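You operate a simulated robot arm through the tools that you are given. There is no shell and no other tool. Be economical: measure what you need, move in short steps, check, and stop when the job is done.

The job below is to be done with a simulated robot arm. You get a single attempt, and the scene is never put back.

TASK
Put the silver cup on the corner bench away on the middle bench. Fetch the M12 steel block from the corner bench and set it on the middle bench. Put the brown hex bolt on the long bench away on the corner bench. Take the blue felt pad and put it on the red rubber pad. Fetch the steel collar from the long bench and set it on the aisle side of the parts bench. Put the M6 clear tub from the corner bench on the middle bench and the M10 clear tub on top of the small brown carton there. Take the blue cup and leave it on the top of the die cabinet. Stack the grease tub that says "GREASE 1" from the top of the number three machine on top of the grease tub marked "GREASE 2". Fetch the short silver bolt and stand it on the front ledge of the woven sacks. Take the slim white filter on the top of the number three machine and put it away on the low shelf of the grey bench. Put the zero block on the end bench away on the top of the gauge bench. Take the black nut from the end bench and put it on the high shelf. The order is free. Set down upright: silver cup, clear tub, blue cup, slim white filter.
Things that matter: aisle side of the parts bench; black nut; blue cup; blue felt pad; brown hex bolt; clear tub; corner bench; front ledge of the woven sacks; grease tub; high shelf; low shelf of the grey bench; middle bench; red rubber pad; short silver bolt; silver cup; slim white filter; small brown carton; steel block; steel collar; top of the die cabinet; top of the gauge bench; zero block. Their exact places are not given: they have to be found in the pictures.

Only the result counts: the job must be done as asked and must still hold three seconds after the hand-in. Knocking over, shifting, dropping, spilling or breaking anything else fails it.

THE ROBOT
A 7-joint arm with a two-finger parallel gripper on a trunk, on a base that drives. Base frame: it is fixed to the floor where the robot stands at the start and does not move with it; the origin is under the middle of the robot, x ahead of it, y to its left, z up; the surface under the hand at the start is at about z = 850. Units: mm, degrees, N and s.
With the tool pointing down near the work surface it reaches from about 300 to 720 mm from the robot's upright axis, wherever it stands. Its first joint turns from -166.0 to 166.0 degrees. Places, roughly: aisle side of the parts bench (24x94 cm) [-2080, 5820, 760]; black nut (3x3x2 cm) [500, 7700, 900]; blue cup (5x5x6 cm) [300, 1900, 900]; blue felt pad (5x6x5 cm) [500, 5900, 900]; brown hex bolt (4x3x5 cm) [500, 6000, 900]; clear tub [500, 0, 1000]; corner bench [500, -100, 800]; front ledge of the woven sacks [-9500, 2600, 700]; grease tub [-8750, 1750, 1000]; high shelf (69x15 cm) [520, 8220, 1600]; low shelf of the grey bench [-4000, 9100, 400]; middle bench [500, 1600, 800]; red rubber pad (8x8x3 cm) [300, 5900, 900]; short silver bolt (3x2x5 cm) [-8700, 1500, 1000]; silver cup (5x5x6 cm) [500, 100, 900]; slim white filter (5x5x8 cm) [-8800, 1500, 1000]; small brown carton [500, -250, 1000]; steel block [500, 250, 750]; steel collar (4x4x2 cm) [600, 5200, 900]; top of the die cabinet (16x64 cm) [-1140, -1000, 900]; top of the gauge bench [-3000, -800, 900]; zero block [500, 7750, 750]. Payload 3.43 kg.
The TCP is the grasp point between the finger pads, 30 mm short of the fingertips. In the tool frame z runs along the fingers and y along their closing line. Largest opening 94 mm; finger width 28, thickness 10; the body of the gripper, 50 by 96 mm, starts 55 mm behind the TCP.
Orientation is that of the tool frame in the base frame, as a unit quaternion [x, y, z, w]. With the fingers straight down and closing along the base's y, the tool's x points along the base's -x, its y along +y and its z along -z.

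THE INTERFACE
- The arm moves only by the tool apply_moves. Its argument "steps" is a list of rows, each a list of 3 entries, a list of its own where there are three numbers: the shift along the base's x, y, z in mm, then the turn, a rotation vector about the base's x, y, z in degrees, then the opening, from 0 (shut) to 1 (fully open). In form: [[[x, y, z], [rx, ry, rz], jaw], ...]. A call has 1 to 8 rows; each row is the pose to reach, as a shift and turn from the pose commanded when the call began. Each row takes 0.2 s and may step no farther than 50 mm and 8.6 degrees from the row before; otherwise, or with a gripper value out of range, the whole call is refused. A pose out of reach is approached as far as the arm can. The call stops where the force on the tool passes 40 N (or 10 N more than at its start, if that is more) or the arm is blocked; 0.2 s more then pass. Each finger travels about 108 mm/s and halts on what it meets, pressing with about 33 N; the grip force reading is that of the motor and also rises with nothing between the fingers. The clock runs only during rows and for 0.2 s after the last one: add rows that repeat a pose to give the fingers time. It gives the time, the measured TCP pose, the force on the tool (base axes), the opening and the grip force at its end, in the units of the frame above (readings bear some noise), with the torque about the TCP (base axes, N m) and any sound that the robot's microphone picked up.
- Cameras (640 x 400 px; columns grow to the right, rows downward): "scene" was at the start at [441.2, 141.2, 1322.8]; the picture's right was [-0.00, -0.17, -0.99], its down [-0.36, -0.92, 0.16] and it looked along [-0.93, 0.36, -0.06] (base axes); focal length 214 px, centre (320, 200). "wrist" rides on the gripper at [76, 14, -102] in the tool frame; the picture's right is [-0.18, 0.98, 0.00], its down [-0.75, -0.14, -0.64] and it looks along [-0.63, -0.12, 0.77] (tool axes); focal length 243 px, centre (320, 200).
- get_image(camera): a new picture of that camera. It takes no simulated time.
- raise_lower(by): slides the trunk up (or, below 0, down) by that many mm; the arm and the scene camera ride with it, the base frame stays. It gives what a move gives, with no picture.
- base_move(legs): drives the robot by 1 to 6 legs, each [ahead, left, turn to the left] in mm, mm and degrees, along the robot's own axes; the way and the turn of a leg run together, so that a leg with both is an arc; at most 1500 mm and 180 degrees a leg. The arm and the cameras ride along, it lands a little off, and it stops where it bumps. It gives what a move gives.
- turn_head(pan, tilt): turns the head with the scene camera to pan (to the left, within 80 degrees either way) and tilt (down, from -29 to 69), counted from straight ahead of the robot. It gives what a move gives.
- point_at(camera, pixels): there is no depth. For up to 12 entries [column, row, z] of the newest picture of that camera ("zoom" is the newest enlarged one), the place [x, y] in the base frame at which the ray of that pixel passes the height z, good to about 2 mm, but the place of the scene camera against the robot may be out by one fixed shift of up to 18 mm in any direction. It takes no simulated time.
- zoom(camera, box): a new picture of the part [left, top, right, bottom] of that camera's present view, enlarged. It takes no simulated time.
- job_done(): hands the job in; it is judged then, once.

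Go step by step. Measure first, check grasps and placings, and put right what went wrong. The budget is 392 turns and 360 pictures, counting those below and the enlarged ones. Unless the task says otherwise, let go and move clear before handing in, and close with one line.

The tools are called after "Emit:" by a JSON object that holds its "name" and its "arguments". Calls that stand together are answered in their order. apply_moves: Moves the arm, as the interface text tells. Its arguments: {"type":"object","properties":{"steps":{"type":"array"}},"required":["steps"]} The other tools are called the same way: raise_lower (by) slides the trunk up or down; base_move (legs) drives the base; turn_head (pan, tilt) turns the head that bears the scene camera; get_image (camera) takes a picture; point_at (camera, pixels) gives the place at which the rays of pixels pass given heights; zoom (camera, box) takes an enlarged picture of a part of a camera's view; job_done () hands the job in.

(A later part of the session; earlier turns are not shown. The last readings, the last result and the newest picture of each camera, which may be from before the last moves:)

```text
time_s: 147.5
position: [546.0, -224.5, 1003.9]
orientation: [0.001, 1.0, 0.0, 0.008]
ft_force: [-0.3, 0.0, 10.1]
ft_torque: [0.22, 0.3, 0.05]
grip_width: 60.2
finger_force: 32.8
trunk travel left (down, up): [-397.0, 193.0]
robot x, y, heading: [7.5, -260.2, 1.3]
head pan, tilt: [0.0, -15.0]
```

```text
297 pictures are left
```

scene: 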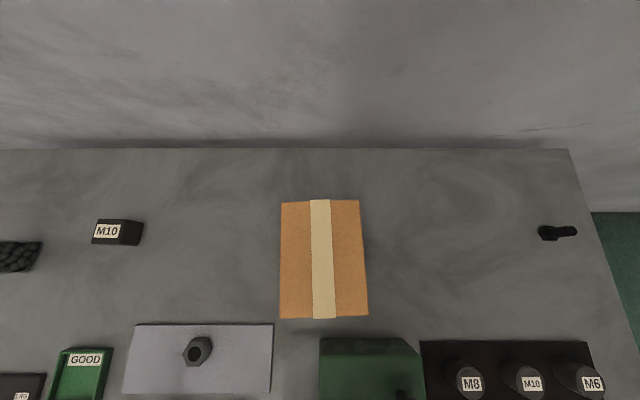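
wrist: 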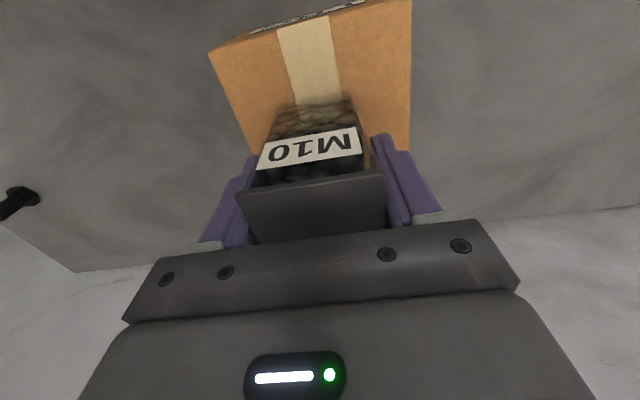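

Contact at z≈1004 (10 N): the tub rests on the carton. Release and lift away.

Emit:
{"name": "apply_moves", "arguments": {"steps": [[[0, 0, 0], [0, 0, 0], 1], [[0, 0, 0], [0, 0, 0], 1], [[0, 0, 0], [0, 0, 0], 1], [[0, 0, 30], [0, 0, 0], 1], [[0, 0, 80], [0, 0, 0], 1], [[0, 0, 130], [0, 0, 0], 1], [[-30, 0, 170], [0, 0, 0], 1], [[-70, 0, 200], [0, 0, 0], 1]]}}

Emit:
{"name": "get_image", "arguments": {"camera": "scene"}}

Emit:
{"name": "get_image", "arguments": {"camera": "wrist"}}

```text
time_s: 149.3
position: [471.2, -223.5, 1206.2]
orientation: [0.001, 1.0, 0.001, 0.006]
ft_force: [-0.6, 0.8, 0.4]
ft_torque: [-0.02, -0.01, 0.0]
grip_width: 93.9
finger_force: 0.1
trunk travel left (down, up): [-397.0, 193.0]
robot x, y, heading: [3.6, -258.6, 1.2]
head pan, tilt: [0.0, -15.0]
```

```text
296 pictures are left
```

scene: 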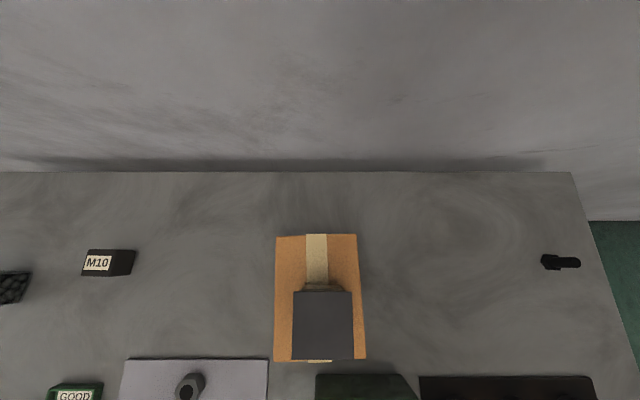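

```text
295 pictures are left
```

wrist: 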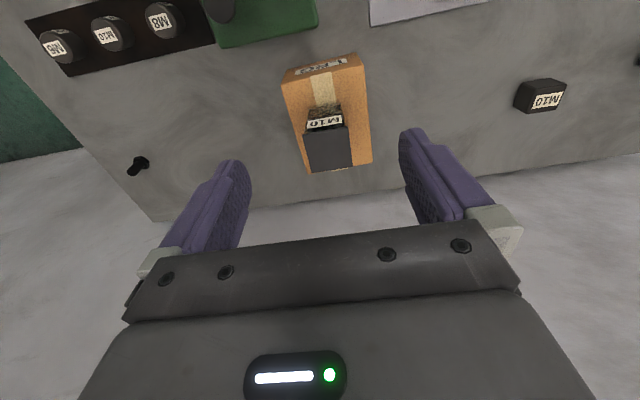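

The M10 tub is on the carton. Next the blue cup: drive to about (-240,1780) by the middle bench.

Emit:
{"name": "base_move", "arguments": {"legs": [[-245, 0, -1.3], [0, 1400, 0], [0, 640, 0]]}}

Emit:
{"name": "get_image", "arguments": {"camera": "scene"}}

Emit:
{"name": "get_image", "arguments": {"camera": "wrist"}}

```text
time_s: 160.8
position: [255.8, 1782.6, 1204.7]
orientation: [0.027, 1.0, -0.002, 0.008]
ft_force: [-0.7, -0.2, 0.5]
ft_torque: [-0.05, 0.0, 0.0]
grip_width: 94.1
finger_force: 0.0
trunk travel left (down, up): [-397.0, 193.0]
robot x, y, heading: [-209.9, 1768.8, -1.5]
head pan, tilt: [0.0, -15.0]
```

```text
294 pictures are left
```

scene: 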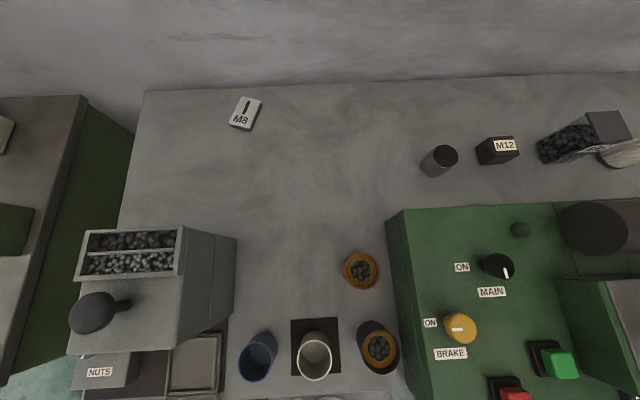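

```text
293 pictures are left
```

wrist: 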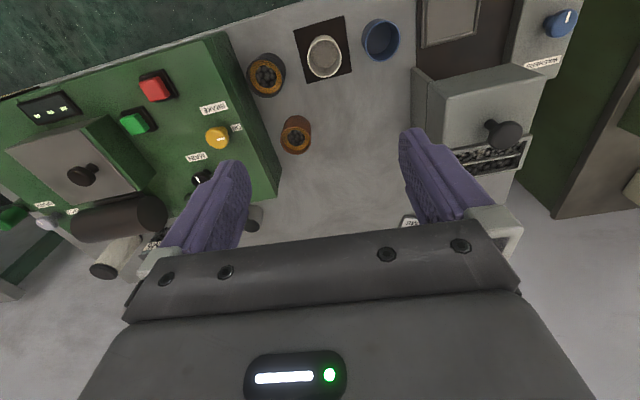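

Measure the blue cup, white cup and machine edges.

Emit:
{"name": "point_at", "arguments": {"camera": "wrist", "pixels": [[381, 37, 910], [362, 38, 910], [400, 36, 910], [325, 54, 910], [343, 50, 910], [306, 56, 910], [412, 70, 850], [418, 75, 850], [378, 62, 850], [345, 16, 850], [428, 110, 950]]}}

Emit:
{"name": "point_at", "arguments": {"camera": "scene", "pixels": [[256, 360, 910], [313, 358, 910], [228, 330, 850], [220, 385, 850], [165, 350, 850]]}}

Emit:
{"name": "zoom", "arguments": {"camera": "wrist", "box": [260, 0, 500, 150]}}

```text
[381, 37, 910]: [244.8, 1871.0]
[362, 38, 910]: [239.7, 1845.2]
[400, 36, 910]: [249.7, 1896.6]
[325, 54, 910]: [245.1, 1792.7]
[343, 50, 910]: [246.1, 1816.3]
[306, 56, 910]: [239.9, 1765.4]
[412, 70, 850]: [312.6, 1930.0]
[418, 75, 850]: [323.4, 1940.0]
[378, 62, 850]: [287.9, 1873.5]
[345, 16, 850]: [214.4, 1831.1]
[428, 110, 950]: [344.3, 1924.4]
```

```text
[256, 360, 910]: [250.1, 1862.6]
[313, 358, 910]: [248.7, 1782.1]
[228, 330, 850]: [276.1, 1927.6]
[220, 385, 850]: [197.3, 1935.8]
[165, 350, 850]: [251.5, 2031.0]
```

```text
2.67 times, centred on (380, 75) of wrist
```

zoom: 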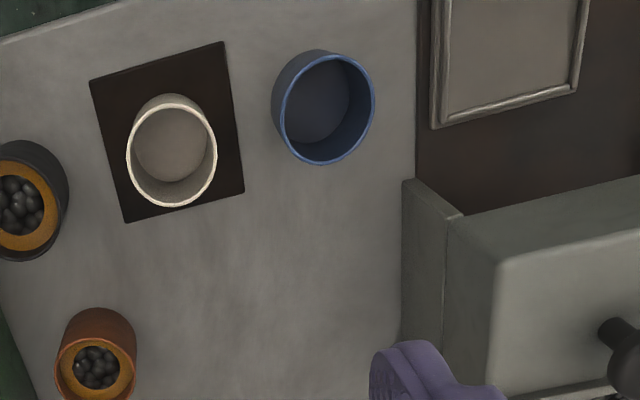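

Blue cup centre ≈ (247,1869); the white cup is 26 mm away, so I turn the fingers 60° to straddle it roughly along x.

Emit:
{"name": "apply_moves", "arguments": {"steps": [[[-2, 15, -25], [0, 0, 8], 1], [[-4, 30, -50], [0, 0, 16], 1], [[-6, 45, -75], [0, 0, 24], 1], [[-8, 60, -100], [0, 0, 32], 1], [[-9, 72, -125], [0, 0, 40], 1], [[-9, 80, -150], [0, 0, 48], 1], [[-9, 86, -175], [0, 0, 56], 1], [[-9, 86, -195], [0, 0, 62], 1]]}}

Emit:
{"name": "get_image", "arguments": {"camera": "wrist"}}

```text
time_s: 162.6
position: [246.7, 1867.5, 1008.8]
orientation: [-0.492, 0.871, 0.003, 0.006]
ft_force: [-0.7, -0.1, 0.1]
ft_torque: [-0.01, 0.0, 0.02]
grip_width: 94.1
finger_force: 0.1
trunk travel left (down, up): [-397.0, 193.0]
robot x, y, heading: [-211.6, 1762.2, -1.6]
head pan, tilt: [0.0, -15.0]
```

```text
291 pictures are left
```

wrist: 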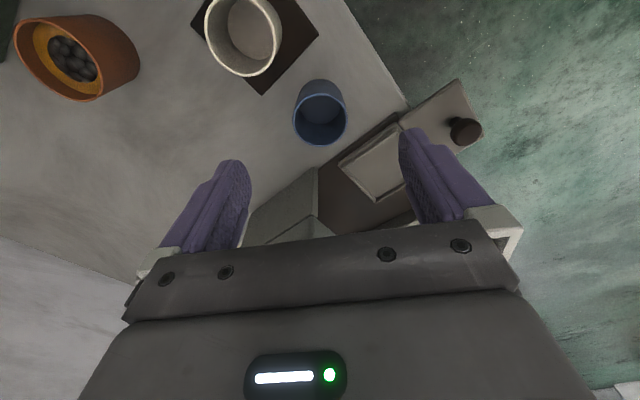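

Emit:
{"name": "point_at", "arguments": {"camera": "wrist", "pixels": [[320, 119, 910], [293, 120, 910], [347, 116, 910], [319, 82, 850], [244, 38, 910], [320, 119, 900], [308, 170, 900], [317, 170, 850]]}}

```text
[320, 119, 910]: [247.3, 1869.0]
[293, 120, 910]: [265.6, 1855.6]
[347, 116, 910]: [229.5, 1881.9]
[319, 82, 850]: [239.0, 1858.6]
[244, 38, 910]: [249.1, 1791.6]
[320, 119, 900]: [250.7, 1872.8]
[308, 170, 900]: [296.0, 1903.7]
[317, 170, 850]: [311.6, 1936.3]
```

Centre (248,1870). Descend and grip.

Emit:
{"name": "apply_moves", "arguments": {"steps": [[[2, 3, -40], [0, 0, 0], 1], [[2, 3, -80], [0, 0, 0], 1], [[2, 3, -110], [0, 0, 0], 1], [[2, 3, -121], [0, 0, 0], 1], [[2, 3, -121], [0, 0, 0], 0], [[2, 3, -121], [0, 0, 0], 0], [[2, 3, -121], [0, 0, 0], 0]]}}

Emit:
{"name": "get_image", "arguments": {"camera": "wrist"}}

```text
time_s: 163.2
position: [249.3, 1869.2, 967.2]
orientation: [-0.493, 0.869, 0.002, 0.026]
ft_force: [-49.4, -27.0, 85.0]
ft_torque: [10.41, -11.34, 2.48]
grip_width: 93.8
finger_force: 0.1
trunk travel left (down, up): [-397.0, 193.0]
robot x, y, heading: [-213.2, 1766.7, -1.7]
head pan, tilt: [0.0, -15.0]
stopped in row 2: the force on the tool passed its limit at 160 N (the readings are from after the stop); the commanded pose is now the measured one
```

```text
290 pictures are left
```

wrist: 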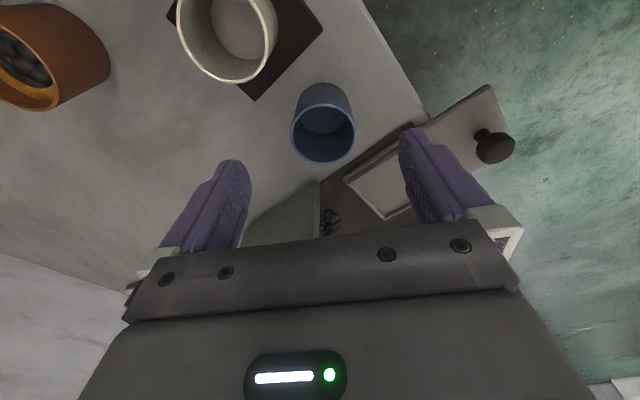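

The wrist hit something (torque puts it on the dispenser side, tool −x direction). I back straight up at once.

Emit:
{"name": "apply_moves", "arguments": {"steps": [[[0, 0, 30], [0, 0, 0], 1], [[0, 0, 80], [0, 0, -8], 1], [[0, -10, 130], [0, 0, -16], 1], [[0, -20, 180], [0, 0, -24], 1], [[0, -20, 220], [0, 0, -32], 1], [[0, -20, 240], [0, 0, -40], 1], [[0, -20, 240], [0, 0, -48], 1], [[0, -20, 240], [0, 0, -56], 1]]}}

Emit:
{"name": "get_image", "arguments": {"camera": "scene"}}

Emit:
{"name": "get_image", "arguments": {"camera": "wrist"}}

```text
refused: row 3 steps farther than a row can; nothing moved
```

```text
289 pictures are left
```

scene: 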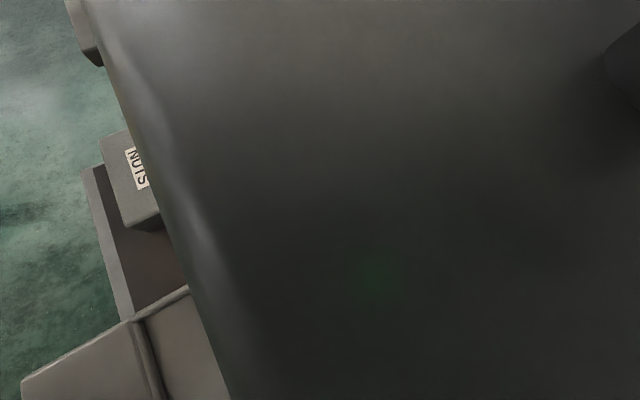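

```text
288 pictures are left
```

wrist: 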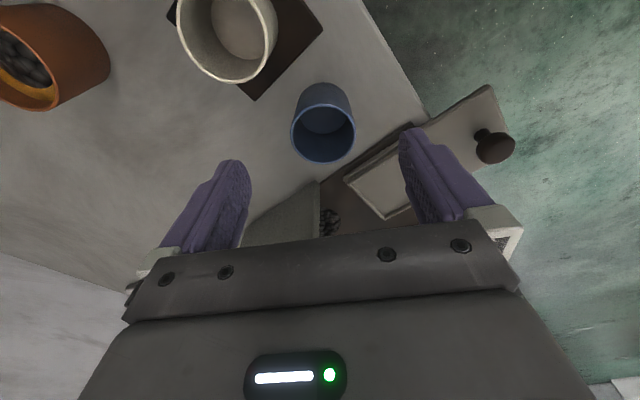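

The scene camera head itself (mounted ~100 mm off the tool's −x side) hit the dispenser. Back up and rotate the other way.

Emit:
{"name": "apply_moves", "arguments": {"steps": [[[0, 0, 30], [0, 0, 0], 1], [[0, 0, 80], [0, 0, -8], 1], [[0, -10, 128], [0, 0, -16], 1], [[0, -20, 175], [0, 0, -24], 1], [[0, -20, 220], [0, 0, -32], 1], [[0, -20, 240], [0, 0, -40], 1], [[0, -20, 240], [0, 0, -48], 1], [[0, -20, 240], [0, 0, -56], 1]]}}

Emit:
{"name": "get_image", "arguments": {"camera": "scene"}}

Emit:
{"name": "get_image", "arguments": {"camera": "wrist"}}

```text
time_s: 165.0
position: [254.8, 1852.8, 1201.2]
orientation: [-0.026, 0.999, -0.007, 0.018]
ft_force: [-1.0, -0.6, 0.2]
ft_torque: [-0.04, 0.01, 0.0]
grip_width: 94.1
finger_force: 0.1
trunk travel left (down, up): [-397.0, 193.0]
robot x, y, heading: [-212.7, 1764.5, -1.4]
head pan, tilt: [0.0, -15.0]
```

```text
287 pictures are left
```

scene: 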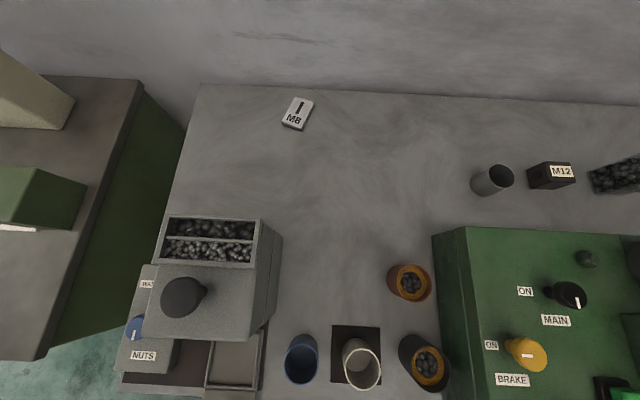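

```text
286 pictures are left
```

wrist: 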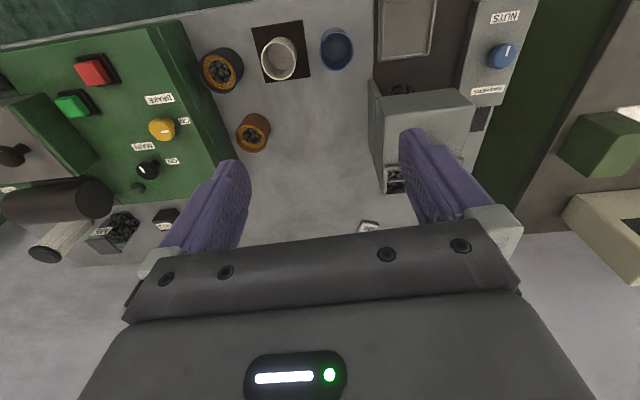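

Dispenser looks unmoved. I first straighten the slight tool tilt, then turn to −45° yaw, so the head points away from the dispenser.

Emit:
{"name": "apply_moves", "arguments": {"steps": [[[0, 0, 0], [0.75, 2.07, 0], 1]]}}

Emit:
{"name": "apply_moves", "arguments": {"steps": [[[0, 4, -20], [0, 0, -8], 1], [[0, 8, -50], [0, 0, -16], 1], [[-2, 12, -80], [0, 0, -24], 1], [[-4, 16, -110], [0, 0, -32], 1], [[-5, 17, -140], [0, 0, -40], 1], [[-5, 17, -170], [0, 0, -48], 1]]}}

Emit:
{"name": "get_image", "arguments": {"camera": "wrist"}}

Emit:
{"name": "get_image", "arguments": {"camera": "scene"}}

```text
time_s: 165.4
position: [255.1, 1853.3, 1200.5]
orientation: [-0.025, 1.0, 0.001, -0.001]
ft_force: [-0.1, -0.3, 0.3]
ft_torque: [0.03, -0.02, -0.02]
grip_width: 93.9
finger_force: 0.0
trunk travel left (down, up): [-397.0, 193.0]
robot x, y, heading: [-212.8, 1765.0, -1.6]
head pan, tilt: [0.0, -15.0]
```

```text
time_s: 166.8
position: [249.7, 1869.6, 1030.1]
orientation: [0.384, 0.923, 0.0, 0.0]
ft_force: [-0.7, 0.3, -0.4]
ft_torque: [-0.02, 0.03, -0.01]
grip_width: 94.1
finger_force: 0.1
trunk travel left (down, up): [-397.0, 193.0]
robot x, y, heading: [-211.2, 1768.9, -1.2]
head pan, tilt: [0.0, -15.0]
```

```text
285 pictures are left
```

wrist: 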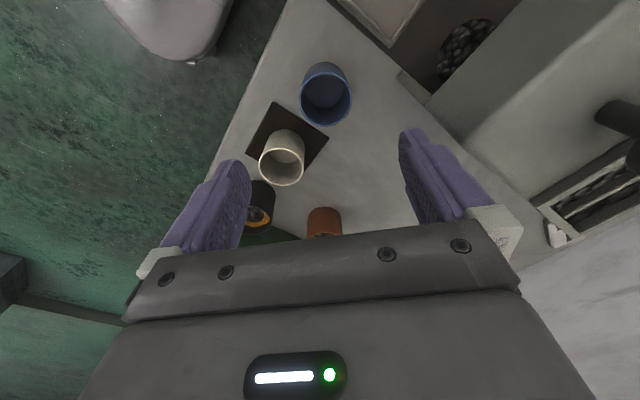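

```text
284 pictures are left
```

scene: 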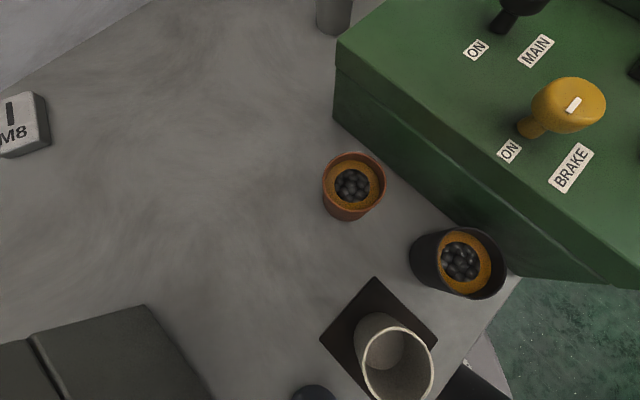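

Emit:
{"name": "point_at", "arguments": {"camera": "wrist", "pixels": [[326, 97, 910], [301, 98, 910], [351, 96, 910], [282, 158, 910]]}}

Emit:
{"name": "point_at", "arguments": {"camera": "scene", "pixels": [[335, 120, 850], [480, 215, 850], [335, 40, 1000]]}}

```text
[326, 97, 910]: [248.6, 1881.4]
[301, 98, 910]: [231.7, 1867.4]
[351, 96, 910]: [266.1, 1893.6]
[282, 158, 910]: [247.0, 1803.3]
```

```text
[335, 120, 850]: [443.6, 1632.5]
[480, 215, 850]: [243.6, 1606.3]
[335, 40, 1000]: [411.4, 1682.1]
```

Rays from the two views meet near z≈895 at (250,1875). Descend to 888 in steps and grip.

Emit:
{"name": "apply_moves", "arguments": {"steps": [[[0, 5, -40], [0, 0, 0], 1], [[0, 5, -80], [0, 0, 0], 1], [[0, 5, -115], [0, 0, 0], 1], [[0, 5, -135], [0, 0, 0], 1], [[0, 5, -142], [0, 0, 0], 1]]}}

Emit:
{"name": "get_image", "arguments": {"camera": "wrist"}}

```text
time_s: 168.0
position: [250.3, 1875.2, 888.1]
orientation: [0.382, 0.924, 0.001, 0.0]
ft_force: [0.5, 0.1, 0.4]
ft_torque: [-0.01, -0.02, -0.03]
grip_width: 93.9
finger_force: 0.1
trunk travel left (down, up): [-397.0, 193.0]
robot x, y, heading: [-213.2, 1769.9, -1.6]
head pan, tilt: [0.0, -15.0]
```

```text
283 pictures are left
```

wrist: 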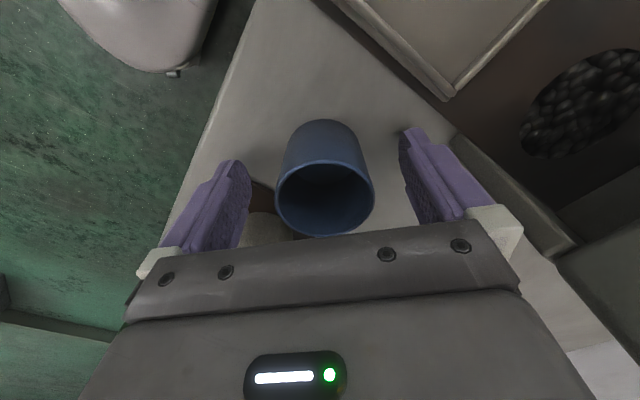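

The cup is between the fingers. Close and lift.

Emit:
{"name": "apply_moves", "arguments": {"steps": [[[0, 0, 0], [0, 0, 0], 0], [[0, 0, 0], [0, 0, 0], 0], [[0, 0, 0], [0, 0, 0], 0], [[0, 0, 50], [0, 0, 0], 0], [[0, 0, 100], [0, 0, 0], 0], [[0, 0, 150], [0, 0, 0], 0], [[0, 0, 200], [0, 0, 0], 0], [[0, 0, 250], [0, 0, 0], 0]]}}

Emit:
{"name": "get_image", "arguments": {"camera": "wrist"}}

```text
time_s: 169.8
position: [247.8, 1876.1, 1138.4]
orientation: [0.382, 0.924, 0.001, 0.0]
ft_force: [-1.2, 0.1, -1.0]
ft_torque: [-0.01, -0.03, 0.02]
grip_width: 49.0
finger_force: 33.2
trunk travel left (down, up): [-397.0, 193.0]
robot x, y, heading: [-211.3, 1768.3, -1.5]
head pan, tilt: [0.0, -15.0]
```

```text
282 pictures are left
```

wrist: 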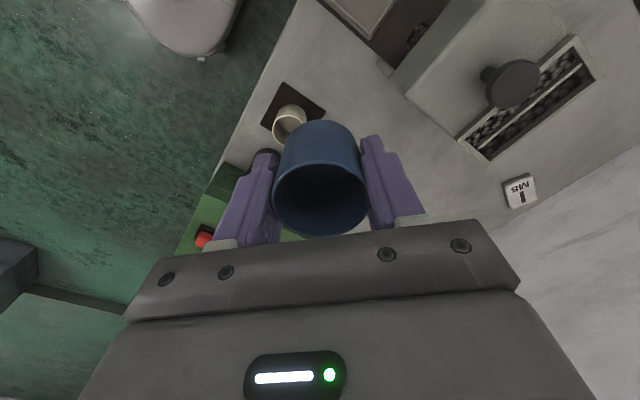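

Blue cup held. I turn the wrist back, then drive back and right, and look for the die cabinet.

Emit:
{"name": "apply_moves", "arguments": {"steps": [[[0, -5, 10], [0, 0, 8], 0], [[0, -10, 20], [0, 0, 16], 0], [[0, -20, 30], [0, 0, 24], 0], [[0, -40, 40], [0, 0, 32], 0], [[0, -60, 50], [0, 0, 40], 0], [[0, -80, 60], [0, 0, 46], 0]]}}

Emit:
{"name": "base_move", "arguments": {"legs": [[-200, 0, 1.5], [0, -1450, 0], [0, -400, 0]]}}

Emit:
{"name": "turn_head", "arguments": {"pan": -35, "tilt": 60}}

Emit:
{"name": "get_image", "arguments": {"camera": "scene"}}

Emit:
{"name": "turn_head", "arguments": {"pan": -70, "tilt": 20}}

Emit:
{"name": "get_image", "arguments": {"camera": "scene"}}

```text
time_s: 171.2
position: [248.6, 1793.6, 1197.6]
orientation: [-0.01, 1.0, 0.002, -0.001]
ft_force: [0.5, -1.0, -1.0]
ft_torque: [0.04, 0.0, -0.01]
grip_width: 49.0
finger_force: 32.9
trunk travel left (down, up): [-397.0, 193.0]
robot x, y, heading: [-211.4, 1765.1, -1.5]
head pan, tilt: [0.0, -15.0]
```

```text
time_s: 181.6
position: [45.8, -35.0, 1197.9]
orientation: [-0.022, 1.0, 0.001, 0.0]
ft_force: [0.1, 1.0, -0.8]
ft_torque: [0.03, 0.03, 0.01]
grip_width: 48.6
finger_force: 33.1
trunk travel left (down, up): [-397.0, 193.0]
robot x, y, heading: [-418.5, -73.6, -0.0]
head pan, tilt: [0.0, -15.0]
```

```text
time_s: 183.1
position: [44.9, -33.6, 1197.8]
orientation: [-0.022, 1.0, 0.001, 0.0]
ft_force: [-1.2, -0.1, -1.2]
ft_torque: [0.0, 0.0, 0.02]
grip_width: 48.7
finger_force: 32.9
trunk travel left (down, up): [-397.0, 193.0]
robot x, y, heading: [-414.1, -74.3, 0.1]
head pan, tilt: [-35.0, 60.0]
```

```text
281 pictures are left
```

scene: 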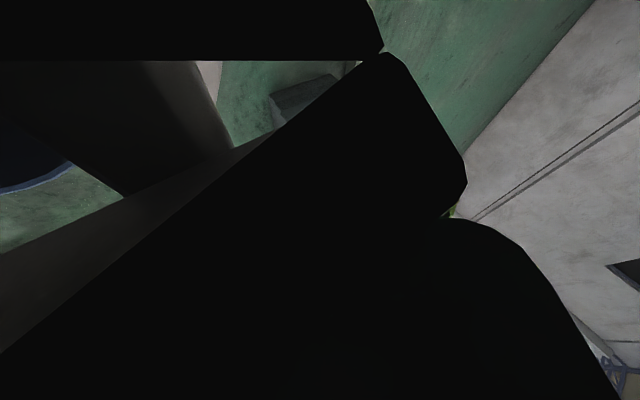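

```text
time_s: 184.2
position: [45.5, -33.1, 1196.7]
orientation: [-0.022, 1.0, 0.001, 0.0]
ft_force: [0.3, -0.2, -1.0]
ft_torque: [0.01, 0.02, 0.01]
grip_width: 48.8
finger_force: 33.0
trunk travel left (down, up): [-397.0, 193.0]
robot x, y, heading: [-413.2, -72.4, -0.5]
head pan, tilt: [-70.0, 20.0]
```

```text
280 pictures are left
```

scene: 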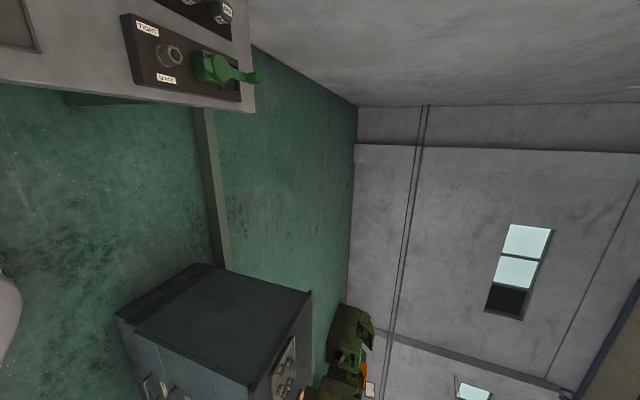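

The die cabinet appears at (210,330), its narrow top at (285,340). I measure.

Emit:
{"name": "point_at", "arguments": {"camera": "scene", "pixels": [[117, 318, 0], [200, 263, 0], [312, 290, 900], [250, 388, 900], [225, 270, 0], [195, 105, 0]]}}

Emit:
{"name": "turn_head", "arguments": {"pan": -60, "tilt": 45}}

Emit:
{"name": "get_image", "arguments": {"camera": "scene"}}

```text
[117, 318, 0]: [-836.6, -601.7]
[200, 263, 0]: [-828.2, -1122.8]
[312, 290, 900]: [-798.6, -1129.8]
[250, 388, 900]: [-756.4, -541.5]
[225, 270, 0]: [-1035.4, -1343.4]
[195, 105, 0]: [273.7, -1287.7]
```

```text
time_s: 185.1
position: [45.0, -34.4, 1197.7]
orientation: [-0.022, 1.0, 0.001, 0.0]
ft_force: [-0.2, -0.4, -1.1]
ft_torque: [0.04, 0.02, 0.0]
grip_width: 48.5
finger_force: 33.3
trunk travel left (down, up): [-397.0, 193.0]
robot x, y, heading: [-415.7, -76.9, 0.0]
head pan, tilt: [-60.0, 45.0]
```

```text
279 pictures are left
```

scene: 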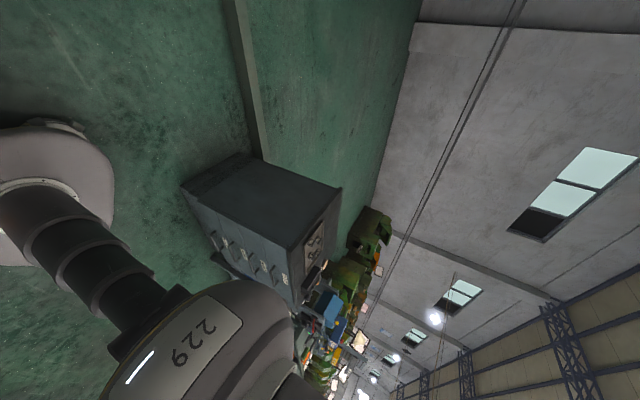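

The cabinet's near side is x≈-830, y from about -600 to -1130. I raise a bit, turn 180° here, drive left (toward −y) and look down on the top.

Emit:
{"name": "raise_lower", "arguments": {"by": 80}}

Emit:
{"name": "base_move", "arguments": {"legs": [[0, 0, 90], [0, 0, 90], [0, 700, 0]]}}

Emit:
{"name": "turn_head", "arguments": {"pan": 0, "tilt": -28}}

Emit:
{"name": "get_image", "arguments": {"camera": "scene"}}

Emit:
{"name": "get_image", "arguments": {"camera": "wrist"}}

```text
time_s: 186.2
position: [44.8, -34.1, 1277.4]
orientation: [-0.022, 1.0, 0.001, 0.0]
ft_force: [0.2, -1.2, -0.3]
ft_torque: [0.04, 0.03, 0.01]
grip_width: 48.4
finger_force: 33.2
trunk travel left (down, up): [-477.0, 113.0]
robot x, y, heading: [-414.2, -73.0, -0.3]
head pan, tilt: [-60.0, 45.0]
```

```text
time_s: 197.6
position: [-918.9, -784.1, 1277.2]
orientation: [1.0, -0.007, 0.0, 0.0]
ft_force: [-0.6, 0.6, -1.0]
ft_torque: [0.0, 0.01, 0.04]
grip_width: 48.6
finger_force: 33.0
trunk travel left (down, up): [-477.0, 113.0]
robot x, y, heading: [-458.1, -769.0, 176.9]
head pan, tilt: [-60.0, 45.0]
```

```text
time_s: 199.0
position: [-918.4, -784.8, 1276.9]
orientation: [1.0, -0.007, -0.001, 0.001]
ft_force: [0.3, -0.2, -0.7]
ft_torque: [-0.03, -0.02, -0.03]
grip_width: 48.4
finger_force: 33.3
trunk travel left (down, up): [-477.0, 113.0]
robot x, y, heading: [-461.5, -775.6, 176.8]
head pan, tilt: [0.0, -28.0]
```

```text
278 pictures are left
```

scene: 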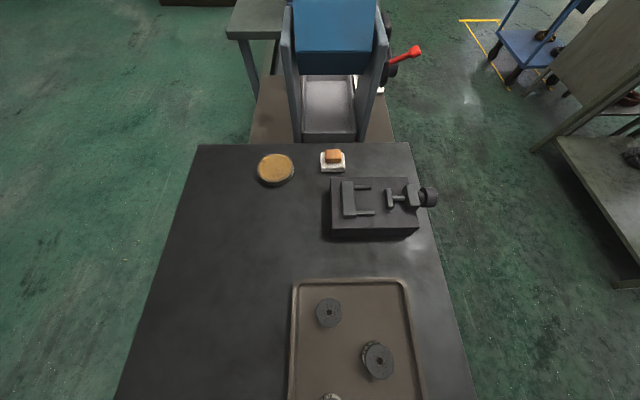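

```text
277 pictures are left
```

wrist: 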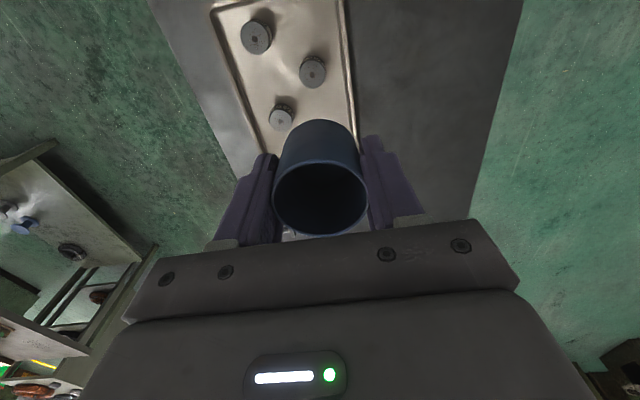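

Free strip on the left part of the dark top (column ~220, row 280). I measure.

Emit:
{"name": "point_at", "arguments": {"camera": "scene", "pixels": [[160, 270, 900], [293, 290, 900], [198, 145, 900], [410, 145, 900], [118, 395, 900], [275, 170, 900], [220, 270, 900], [240, 230, 900]]}}

Emit:
{"name": "point_at", "arguments": {"camera": "wrist", "pixels": [[348, 50, 900], [510, 60, 900], [490, 140, 900], [440, 100, 900], [440, 100, 850]]}}

```text
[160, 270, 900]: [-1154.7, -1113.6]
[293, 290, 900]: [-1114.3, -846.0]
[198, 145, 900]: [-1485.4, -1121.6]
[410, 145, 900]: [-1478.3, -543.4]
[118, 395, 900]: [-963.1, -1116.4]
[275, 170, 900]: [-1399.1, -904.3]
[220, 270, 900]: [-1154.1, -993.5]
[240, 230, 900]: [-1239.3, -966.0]
```

```text
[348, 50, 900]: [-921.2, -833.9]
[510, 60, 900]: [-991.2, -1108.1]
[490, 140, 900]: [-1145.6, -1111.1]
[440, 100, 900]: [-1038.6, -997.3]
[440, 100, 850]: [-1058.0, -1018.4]
```

The free strip centre is near y≈-995. I drive left 210, lower the trunk and place at about x≈-1060.

Emit:
{"name": "base_move", "arguments": {"legs": [[0, 0, 3], [0, 200, 0]]}}

Emit:
{"name": "apply_moves", "arguments": {"steps": [[[-45, 0, 0], [0, 0, 0], 0], [[-90, 0, 0], [0, 0, 0], 0], [[-130, 0, 0], [0, 0, 0], 0]]}}

Emit:
{"name": "raise_lower", "arguments": {"by": -200}}

Emit:
{"name": "get_image", "arguments": {"camera": "wrist"}}

Emit:
{"name": "get_image", "arguments": {"camera": "scene"}}

```text
time_s: 201.1
position: [-919.9, -1011.3, 1276.9]
orientation: [1.0, 0.02, 0.001, 0.0]
ft_force: [-0.4, -0.2, -1.1]
ft_torque: [0.06, 0.02, 0.01]
grip_width: 48.3
finger_force: 33.4
trunk travel left (down, up): [-477.0, 113.0]
robot x, y, heading: [-459.3, -972.7, 179.7]
head pan, tilt: [0.0, -28.0]
```

```text
time_s: 201.8
position: [-1050.5, -1007.2, 1276.8]
orientation: [1.0, 0.019, 0.001, 0.001]
ft_force: [-1.3, 0.0, -0.3]
ft_torque: [0.0, -0.02, 0.0]
grip_width: 48.5
finger_force: 32.7
trunk travel left (down, up): [-477.0, 113.0]
robot x, y, heading: [-457.3, -971.1, 179.9]
head pan, tilt: [0.0, -28.0]
```

```text
time_s: 204.0
position: [-1048.4, -1008.1, 1077.8]
orientation: [1.0, 0.02, 0.001, 0.001]
ft_force: [-0.9, -0.4, -0.3]
ft_torque: [0.0, 0.04, 0.0]
grip_width: 48.3
finger_force: 33.3
trunk travel left (down, up): [-277.0, 313.0]
robot x, y, heading: [-457.6, -969.1, 179.5]
head pan, tilt: [0.0, -28.0]
```

```text
276 pictures are left
```

wrist: 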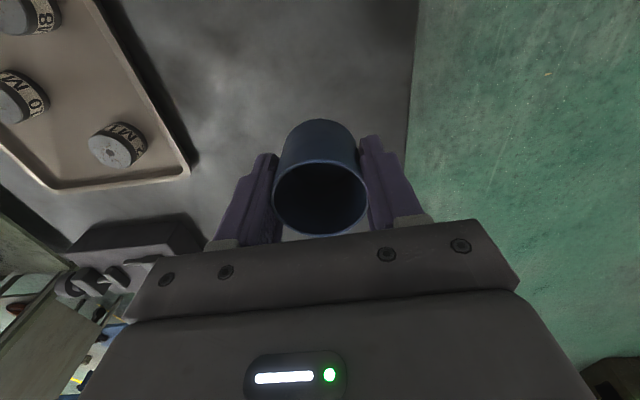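

```text
275 pictures are left
```

scene: 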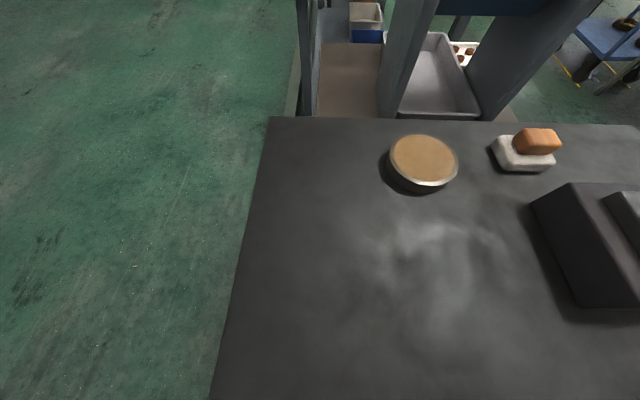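

Clear here. Descend by feel.

Emit:
{"name": "apply_moves", "arguments": {"steps": [[[-5, 7, -40], [0, 0, 0], 0], [[-5, 7, -80], [0, 0, 0], 0], [[-5, 7, -110], [0, 0, 0], 0], [[-5, 7, -118], [0, 0, 0], 0], [[-5, 7, -124], [0, 0, 0], 0], [[-5, 7, -130], [0, 0, 0], 0], [[-5, 7, -135], [0, 0, 0], 0], [[-5, 7, -140], [0, 0, 0], 0]]}}

Emit:
{"name": "get_image", "arguments": {"camera": "wrist"}}

```text
time_s: 205.8
position: [-1054.2, -999.9, 938.2]
orientation: [1.0, 0.02, 0.0, 0.001]
ft_force: [0.3, 0.6, 4.4]
ft_torque: [0.0, -0.13, -0.04]
grip_width: 48.2
finger_force: 32.4
trunk travel left (down, up): [-277.0, 313.0]
robot x, y, heading: [-457.7, -968.8, 180.0]
head pan, tilt: [0.0, -28.0]
```

```text
274 pictures are left
```

wrist: 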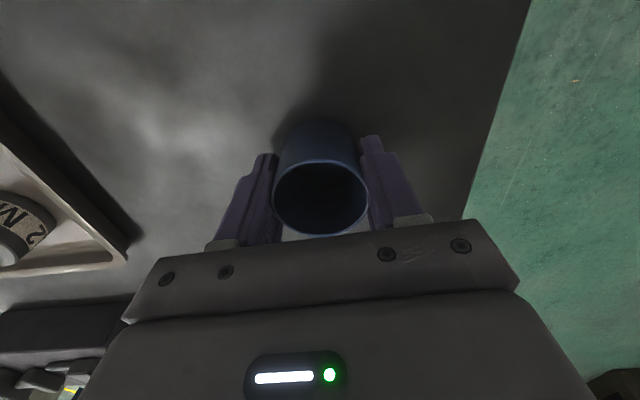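

Contact (4 N) at z 938, top is at 900. Release and rise.

Emit:
{"name": "apply_moves", "arguments": {"steps": [[[0, 0, 0], [0, 0, 0], 1], [[0, 0, 0], [0, 0, 0], 1], [[0, 0, 0], [0, 0, 0], 1], [[0, 0, 40], [0, 0, 0], 1], [[0, 0, 90], [0, 0, 0], 1], [[0, 0, 140], [0, 0, 0], 1], [[30, 0, 180], [0, 0, 0], 1], [[60, 0, 220], [0, 0, 0], 1]]}}

Emit:
{"name": "get_image", "arguments": {"camera": "wrist"}}

```text
time_s: 207.6
position: [-989.3, -1002.0, 1158.6]
orientation: [1.0, 0.021, 0.001, 0.001]
ft_force: [0.3, 0.5, 0.4]
ft_torque: [0.04, 0.01, -0.01]
grip_width: 94.0
finger_force: 0.0
trunk travel left (down, up): [-277.0, 313.0]
robot x, y, heading: [-457.3, -969.1, 179.7]
head pan, tilt: [0.0, -28.0]
```

```text
273 pictures are left
```

wrist: 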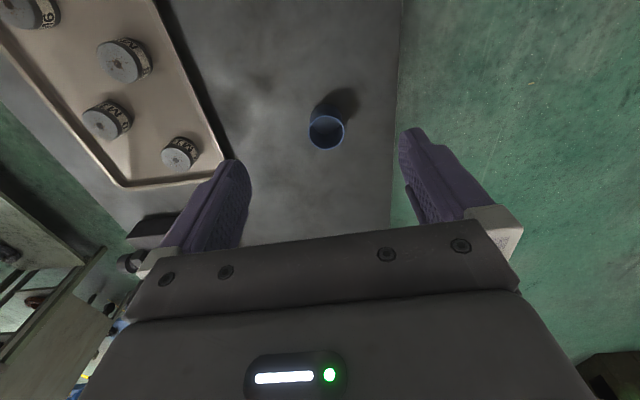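

Blue cup stands on the die cabinet. I retract, turn to face +y and drive toward the long bench, checking the way.

Emit:
{"name": "apply_moves", "arguments": {"steps": [[[45, 0, 0], [0, 0, 0], 1], [[90, 10, 10], [0, 0, 0], 1], [[110, 30, 50], [0, 0, 0], 1]]}}

Emit:
{"name": "base_move", "arguments": {"legs": [[-110, 0, 0], [0, 0, -90], [1000, 0, 0]]}}

Emit:
{"name": "get_image", "arguments": {"camera": "scene"}}

```text
time_s: 208.4
position: [-880.1, -967.7, 1209.9]
orientation: [1.0, 0.021, 0.0, 0.001]
ft_force: [-0.4, -0.2, -0.3]
ft_torque: [-0.01, 0.03, -0.01]
grip_width: 93.8
finger_force: 0.1
trunk travel left (down, up): [-277.0, 313.0]
robot x, y, heading: [-456.4, -972.5, 180.0]
head pan, tilt: [0.0, -28.0]
```

```text
time_s: 218.1
position: [-383.1, 446.0, 1209.1]
orientation: [0.731, -0.682, 0.0, 0.002]
ft_force: [-0.4, 0.2, 0.7]
ft_torque: [0.0, 0.04, -0.02]
grip_width: 94.0
finger_force: 0.0
trunk travel left (down, up): [-277.0, 313.0]
robot x, y, heading: [-374.5, 19.9, 91.5]
head pan, tilt: [0.0, -28.0]
```

```text
272 pictures are left
```

scene: 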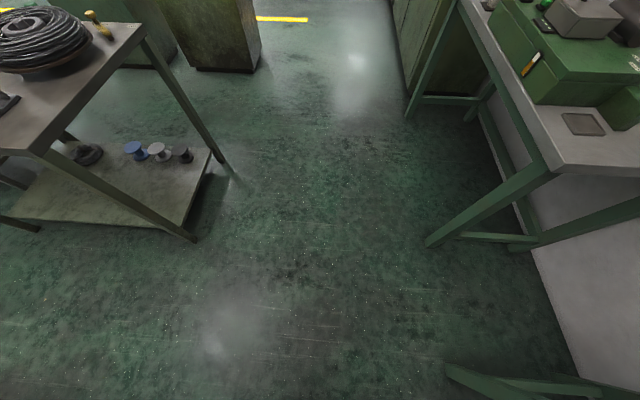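

Emit:
{"name": "point_at", "arguments": {"camera": "scene", "pixels": [[195, 240, 0], [232, 170, 0], [430, 245, 0], [407, 112, 0], [193, 68, 0], [262, 60, 0], [290, 20, 0], [392, 12, 0]]}}

Emit:
{"name": "base_move", "arguments": {"legs": [[0, 0, -1.5], [1500, 0, 0]]}}

Emit:
{"name": "get_image", "arguments": {"camera": "scene"}}

```text
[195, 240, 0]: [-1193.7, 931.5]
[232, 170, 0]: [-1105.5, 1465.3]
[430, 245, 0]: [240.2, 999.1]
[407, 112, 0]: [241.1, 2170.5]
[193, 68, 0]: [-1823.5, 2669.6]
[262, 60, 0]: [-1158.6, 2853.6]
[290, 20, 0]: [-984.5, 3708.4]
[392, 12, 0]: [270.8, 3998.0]
```

```text
time_s: 225.8
position: [-391.1, 1926.7, 1209.6]
orientation: [0.728, -0.686, 0.0, 0.001]
ft_force: [0.5, -0.1, -0.5]
ft_torque: [-0.02, -0.01, 0.03]
grip_width: 93.9
finger_force: 0.1
trunk travel left (down, up): [-277.0, 313.0]
robot x, y, heading: [-382.2, 1503.9, 90.7]
head pan, tilt: [0.0, -28.0]
```

```text
271 pictures are left
```

scene: 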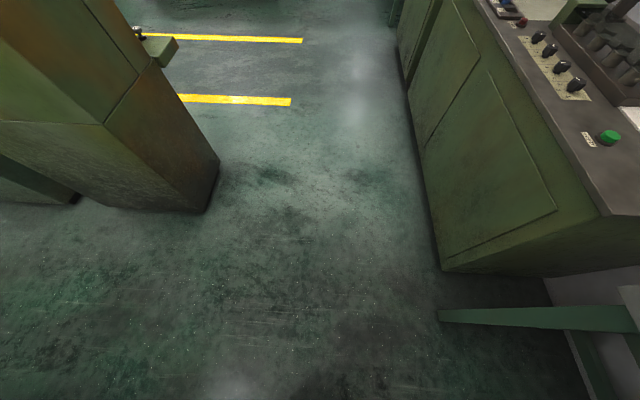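

Corridor clear; continue 2×1400.

Emit:
{"name": "base_move", "arguments": {"legs": [[1400, 0, -0.7], [1200, 0, 0]]}}

Emit:
{"name": "get_image", "arguments": {"camera": "scene"}}

```text
time_s: 238.5
position: [-430.2, 4527.9, 1210.1]
orientation: [0.728, -0.685, -0.001, 0.001]
ft_force: [0.7, 0.2, 0.2]
ft_torque: [-0.02, 0.03, 0.02]
grip_width: 94.2
finger_force: 0.1
trunk travel left (down, up): [-277.0, 313.0]
robot x, y, heading: [-423.0, 4105.6, 90.9]
head pan, tilt: [0.0, -28.0]
```

```text
270 pictures are left
```

scene: 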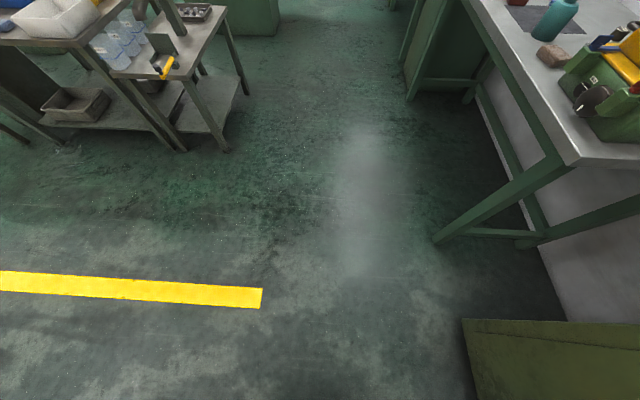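

Long bench starts at right. I drive 1050 more, then turn right to face it.

Emit:
{"name": "point_at", "arguments": {"camera": "scene", "pixels": [[230, 150, 0], [185, 150, 0], [435, 240, 0], [410, 98, 0], [245, 95, 0]]}}

Emit:
{"name": "base_move", "arguments": {"legs": [[1050, 0, 0], [0, 0, -91]]}}

Emit:
{"name": "get_image", "arguments": {"camera": "scene"}}

Emit:
{"name": "turn_head", "arguments": {"pan": 50, "tilt": -10}}

Emit:
{"name": "get_image", "arguments": {"camera": "scene"}}

```text
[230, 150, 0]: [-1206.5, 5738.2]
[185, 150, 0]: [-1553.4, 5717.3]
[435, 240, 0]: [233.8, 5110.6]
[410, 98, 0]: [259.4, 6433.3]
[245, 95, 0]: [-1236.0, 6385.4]
```

```text
time_s: 247.8
position: [-10.6, 5176.2, 1208.5]
orientation: [-0.022, 1.0, 0.001, 0.0]
ft_force: [0.1, 0.6, 1.0]
ft_torque: [-0.02, 0.02, -0.02]
grip_width: 93.6
finger_force: 0.0
trunk travel left (down, up): [-277.0, 313.0]
robot x, y, heading: [-434.4, 5174.2, -0.1]
head pan, tilt: [0.0, -28.0]
```

```text
269 pictures are left
```

scene: 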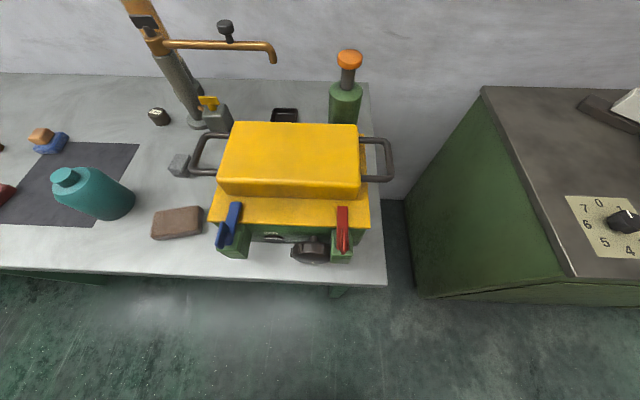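

```text
time_s: 249.0
position: [-10.9, 5176.9, 1209.4]
orientation: [-0.022, 1.0, 0.001, 0.001]
ft_force: [-0.2, 0.4, -0.8]
ft_torque: [0.03, 0.01, 0.0]
grip_width: 93.9
finger_force: 0.1
trunk travel left (down, up): [-277.0, 313.0]
robot x, y, heading: [-434.4, 5177.7, 0.1]
head pan, tilt: [50.0, -10.0]
```

```text
268 pictures are left
```

scene: 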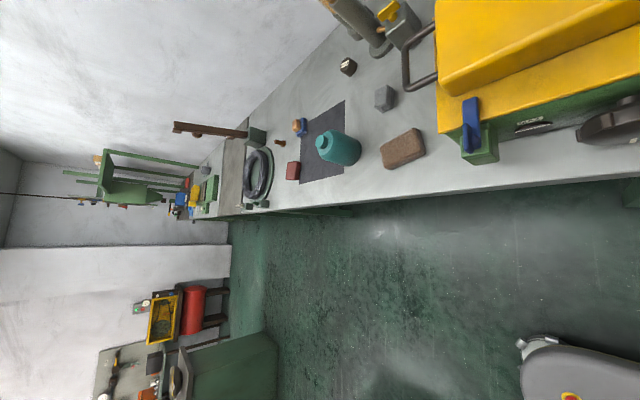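

I zoom to find the collar behind the yellow-lidded machine.

Emit:
{"name": "turn_head", "arguments": {"pan": 0, "tilt": -28}}

Emit:
{"name": "zoom", "arguments": {"camera": "scene", "box": [140, 60, 400, 220]}}

Emit:
{"name": "zoom", "arguments": {"camera": "scene", "box": [0, 80, 240, 250]}}

Emit:
{"name": "point_at", "arguments": {"camera": "scene", "pixels": [[285, 118, 850], [158, 118, 850], [345, 120, 850], [180, 165, 850], [388, 280, 850], [175, 235, 850]]}}

```text
time_s: 250.2
position: [-12.0, 5177.9, 1209.0]
orientation: [-0.022, 1.0, 0.002, 0.0]
ft_force: [0.3, 0.0, -0.2]
ft_torque: [-0.03, -0.01, 0.03]
grip_width: 93.9
finger_force: 0.1
trunk travel left (down, up): [-277.0, 313.0]
robot x, y, heading: [-435.1, 5178.2, -0.2]
head pan, tilt: [0.0, -28.0]
```

```text
2.46 times, centred on (270, 140) of scene
```

zoom: 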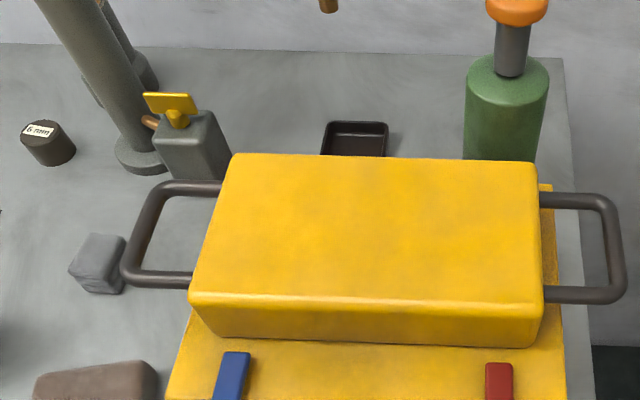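

```text
2.35 times, centred on (120, 165) of scene
```

zoom: 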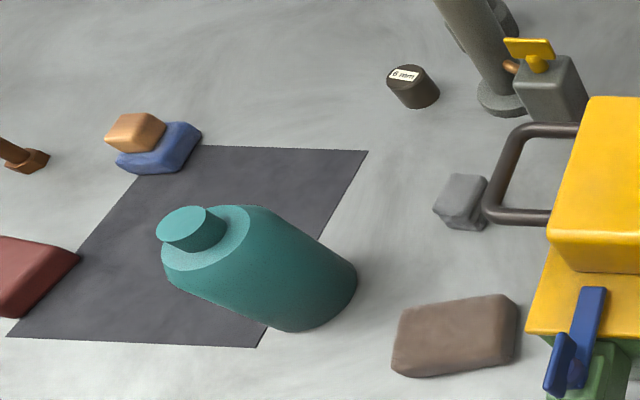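

```text
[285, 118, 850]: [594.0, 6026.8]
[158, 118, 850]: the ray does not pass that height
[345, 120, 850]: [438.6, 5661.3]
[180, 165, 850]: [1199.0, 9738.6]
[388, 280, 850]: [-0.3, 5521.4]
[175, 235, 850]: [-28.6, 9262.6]
```

Emit:
{"name": "get_image", "arguments": {"camera": "scene"}}

Emit:
{"name": "point_at", "arguments": {"camera": "scene", "pixels": [[285, 116, 850], [158, 118, 850], [345, 120, 850], [180, 170, 850], [388, 280, 850], [175, 235, 850], [250, 190, 1000], [50, 150, 850], [5, 210, 850], [320, 130, 1000], [100, 150, 850]]}}

```text
265 pictures are left
```

scene: 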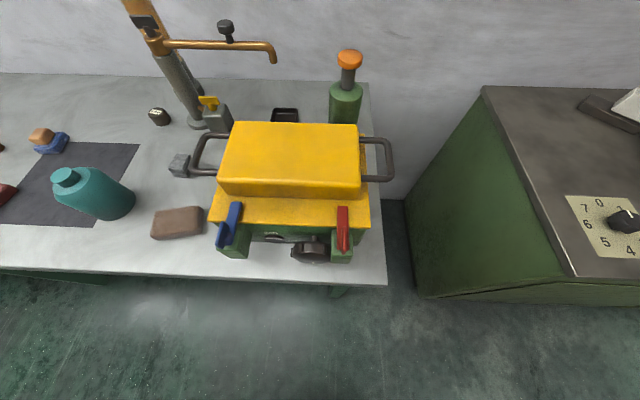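

```text
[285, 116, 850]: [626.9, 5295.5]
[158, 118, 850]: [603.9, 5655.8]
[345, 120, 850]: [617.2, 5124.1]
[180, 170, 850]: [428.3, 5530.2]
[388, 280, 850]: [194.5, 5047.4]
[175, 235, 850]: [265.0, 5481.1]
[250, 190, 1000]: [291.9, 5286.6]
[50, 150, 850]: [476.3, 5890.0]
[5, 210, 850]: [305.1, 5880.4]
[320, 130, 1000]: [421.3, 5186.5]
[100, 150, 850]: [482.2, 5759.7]
```

The collar should be hidden behind the lid near (600,5200). I raise the trunk and advance to look over it.

Emit:
{"name": "raise_lower", "arguments": {"by": 200}}

Emit:
{"name": "base_move", "arguments": {"legs": [[340, 0, 0]]}}

Emit:
{"name": "turn_head", "arguments": {"pan": 0, "tilt": -12}}

Emit:
{"name": "get_image", "arguments": {"camera": "scene"}}

Emit:
{"name": "get_image", "arguments": {"camera": "wrist"}}

```text
time_s: 252.4
position: [-10.3, 5176.3, 1408.4]
orientation: [-0.022, 1.0, 0.0, 0.0]
ft_force: [-0.3, 0.6, -0.4]
ft_torque: [0.0, 0.04, -0.03]
grip_width: 94.1
finger_force: 0.1
trunk travel left (down, up): [-477.0, 113.0]
robot x, y, heading: [-436.7, 5178.0, -0.1]
head pan, tilt: [0.0, -28.0]
```

```text
time_s: 254.6
position: [335.8, 5181.0, 1409.5]
orientation: [-0.026, 1.0, 0.001, 0.0]
ft_force: [1.3, 0.5, -1.4]
ft_torque: [-0.03, 0.03, 0.04]
grip_width: 94.0
finger_force: 0.2
trunk travel left (down, up): [-477.0, 113.0]
robot x, y, heading: [-90.1, 5175.6, 0.1]
head pan, tilt: [0.0, -28.0]
```

```text
time_s: 255.4
position: [334.0, 5180.0, 1408.1]
orientation: [-0.024, 1.0, 0.0, -0.001]
ft_force: [0.2, 0.0, 0.1]
ft_torque: [0.0, 0.03, 0.0]
grip_width: 94.0
finger_force: 0.1
trunk travel left (down, up): [-477.0, 113.0]
robot x, y, heading: [-89.7, 5178.5, 0.3]
head pan, tilt: [0.0, -12.0]
```

```text
264 pictures are left
```

scene: 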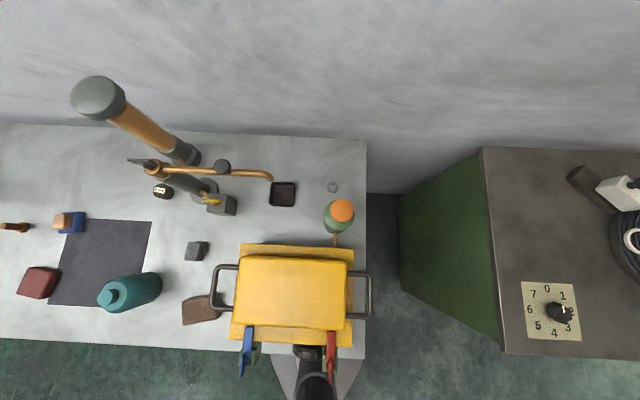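

```text
263 pictures are left
```

wrist: 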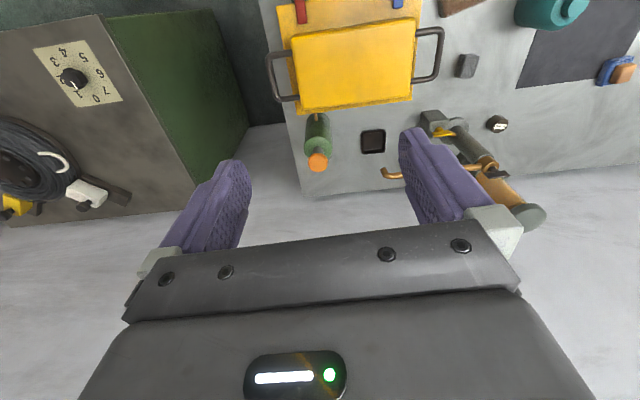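

A small ring at scene (333,187), behind the green pump, looks like the collar. Zoom and measure.

Emit:
{"name": "zoom", "arguments": {"camera": "scene", "box": [240, 150, 400, 250]}}

Emit:
{"name": "point_at", "arguments": {"camera": "scene", "pixels": [[333, 187, 860], [333, 187, 850], [341, 210, 1050], [335, 225, 850], [283, 193, 850], [367, 165, 850], [220, 208, 950], [270, 175, 1100], [222, 166, 1150], [300, 240, 1000], [345, 262, 1000], [365, 268, 950]]}}

```text
4.00 times, centred on (320, 200) of scene
```

zoom: 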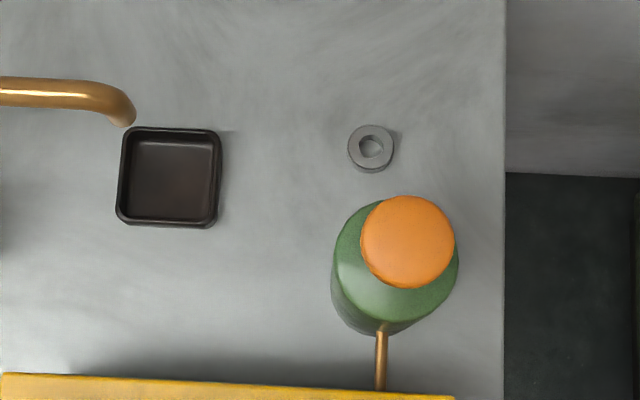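

```text
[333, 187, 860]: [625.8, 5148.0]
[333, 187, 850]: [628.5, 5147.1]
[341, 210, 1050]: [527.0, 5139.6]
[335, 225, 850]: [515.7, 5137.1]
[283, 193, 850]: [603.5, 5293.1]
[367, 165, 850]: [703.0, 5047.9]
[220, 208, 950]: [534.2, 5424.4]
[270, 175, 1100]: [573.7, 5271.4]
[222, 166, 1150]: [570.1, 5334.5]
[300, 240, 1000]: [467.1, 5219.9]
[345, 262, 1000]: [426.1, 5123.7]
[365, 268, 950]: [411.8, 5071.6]
```

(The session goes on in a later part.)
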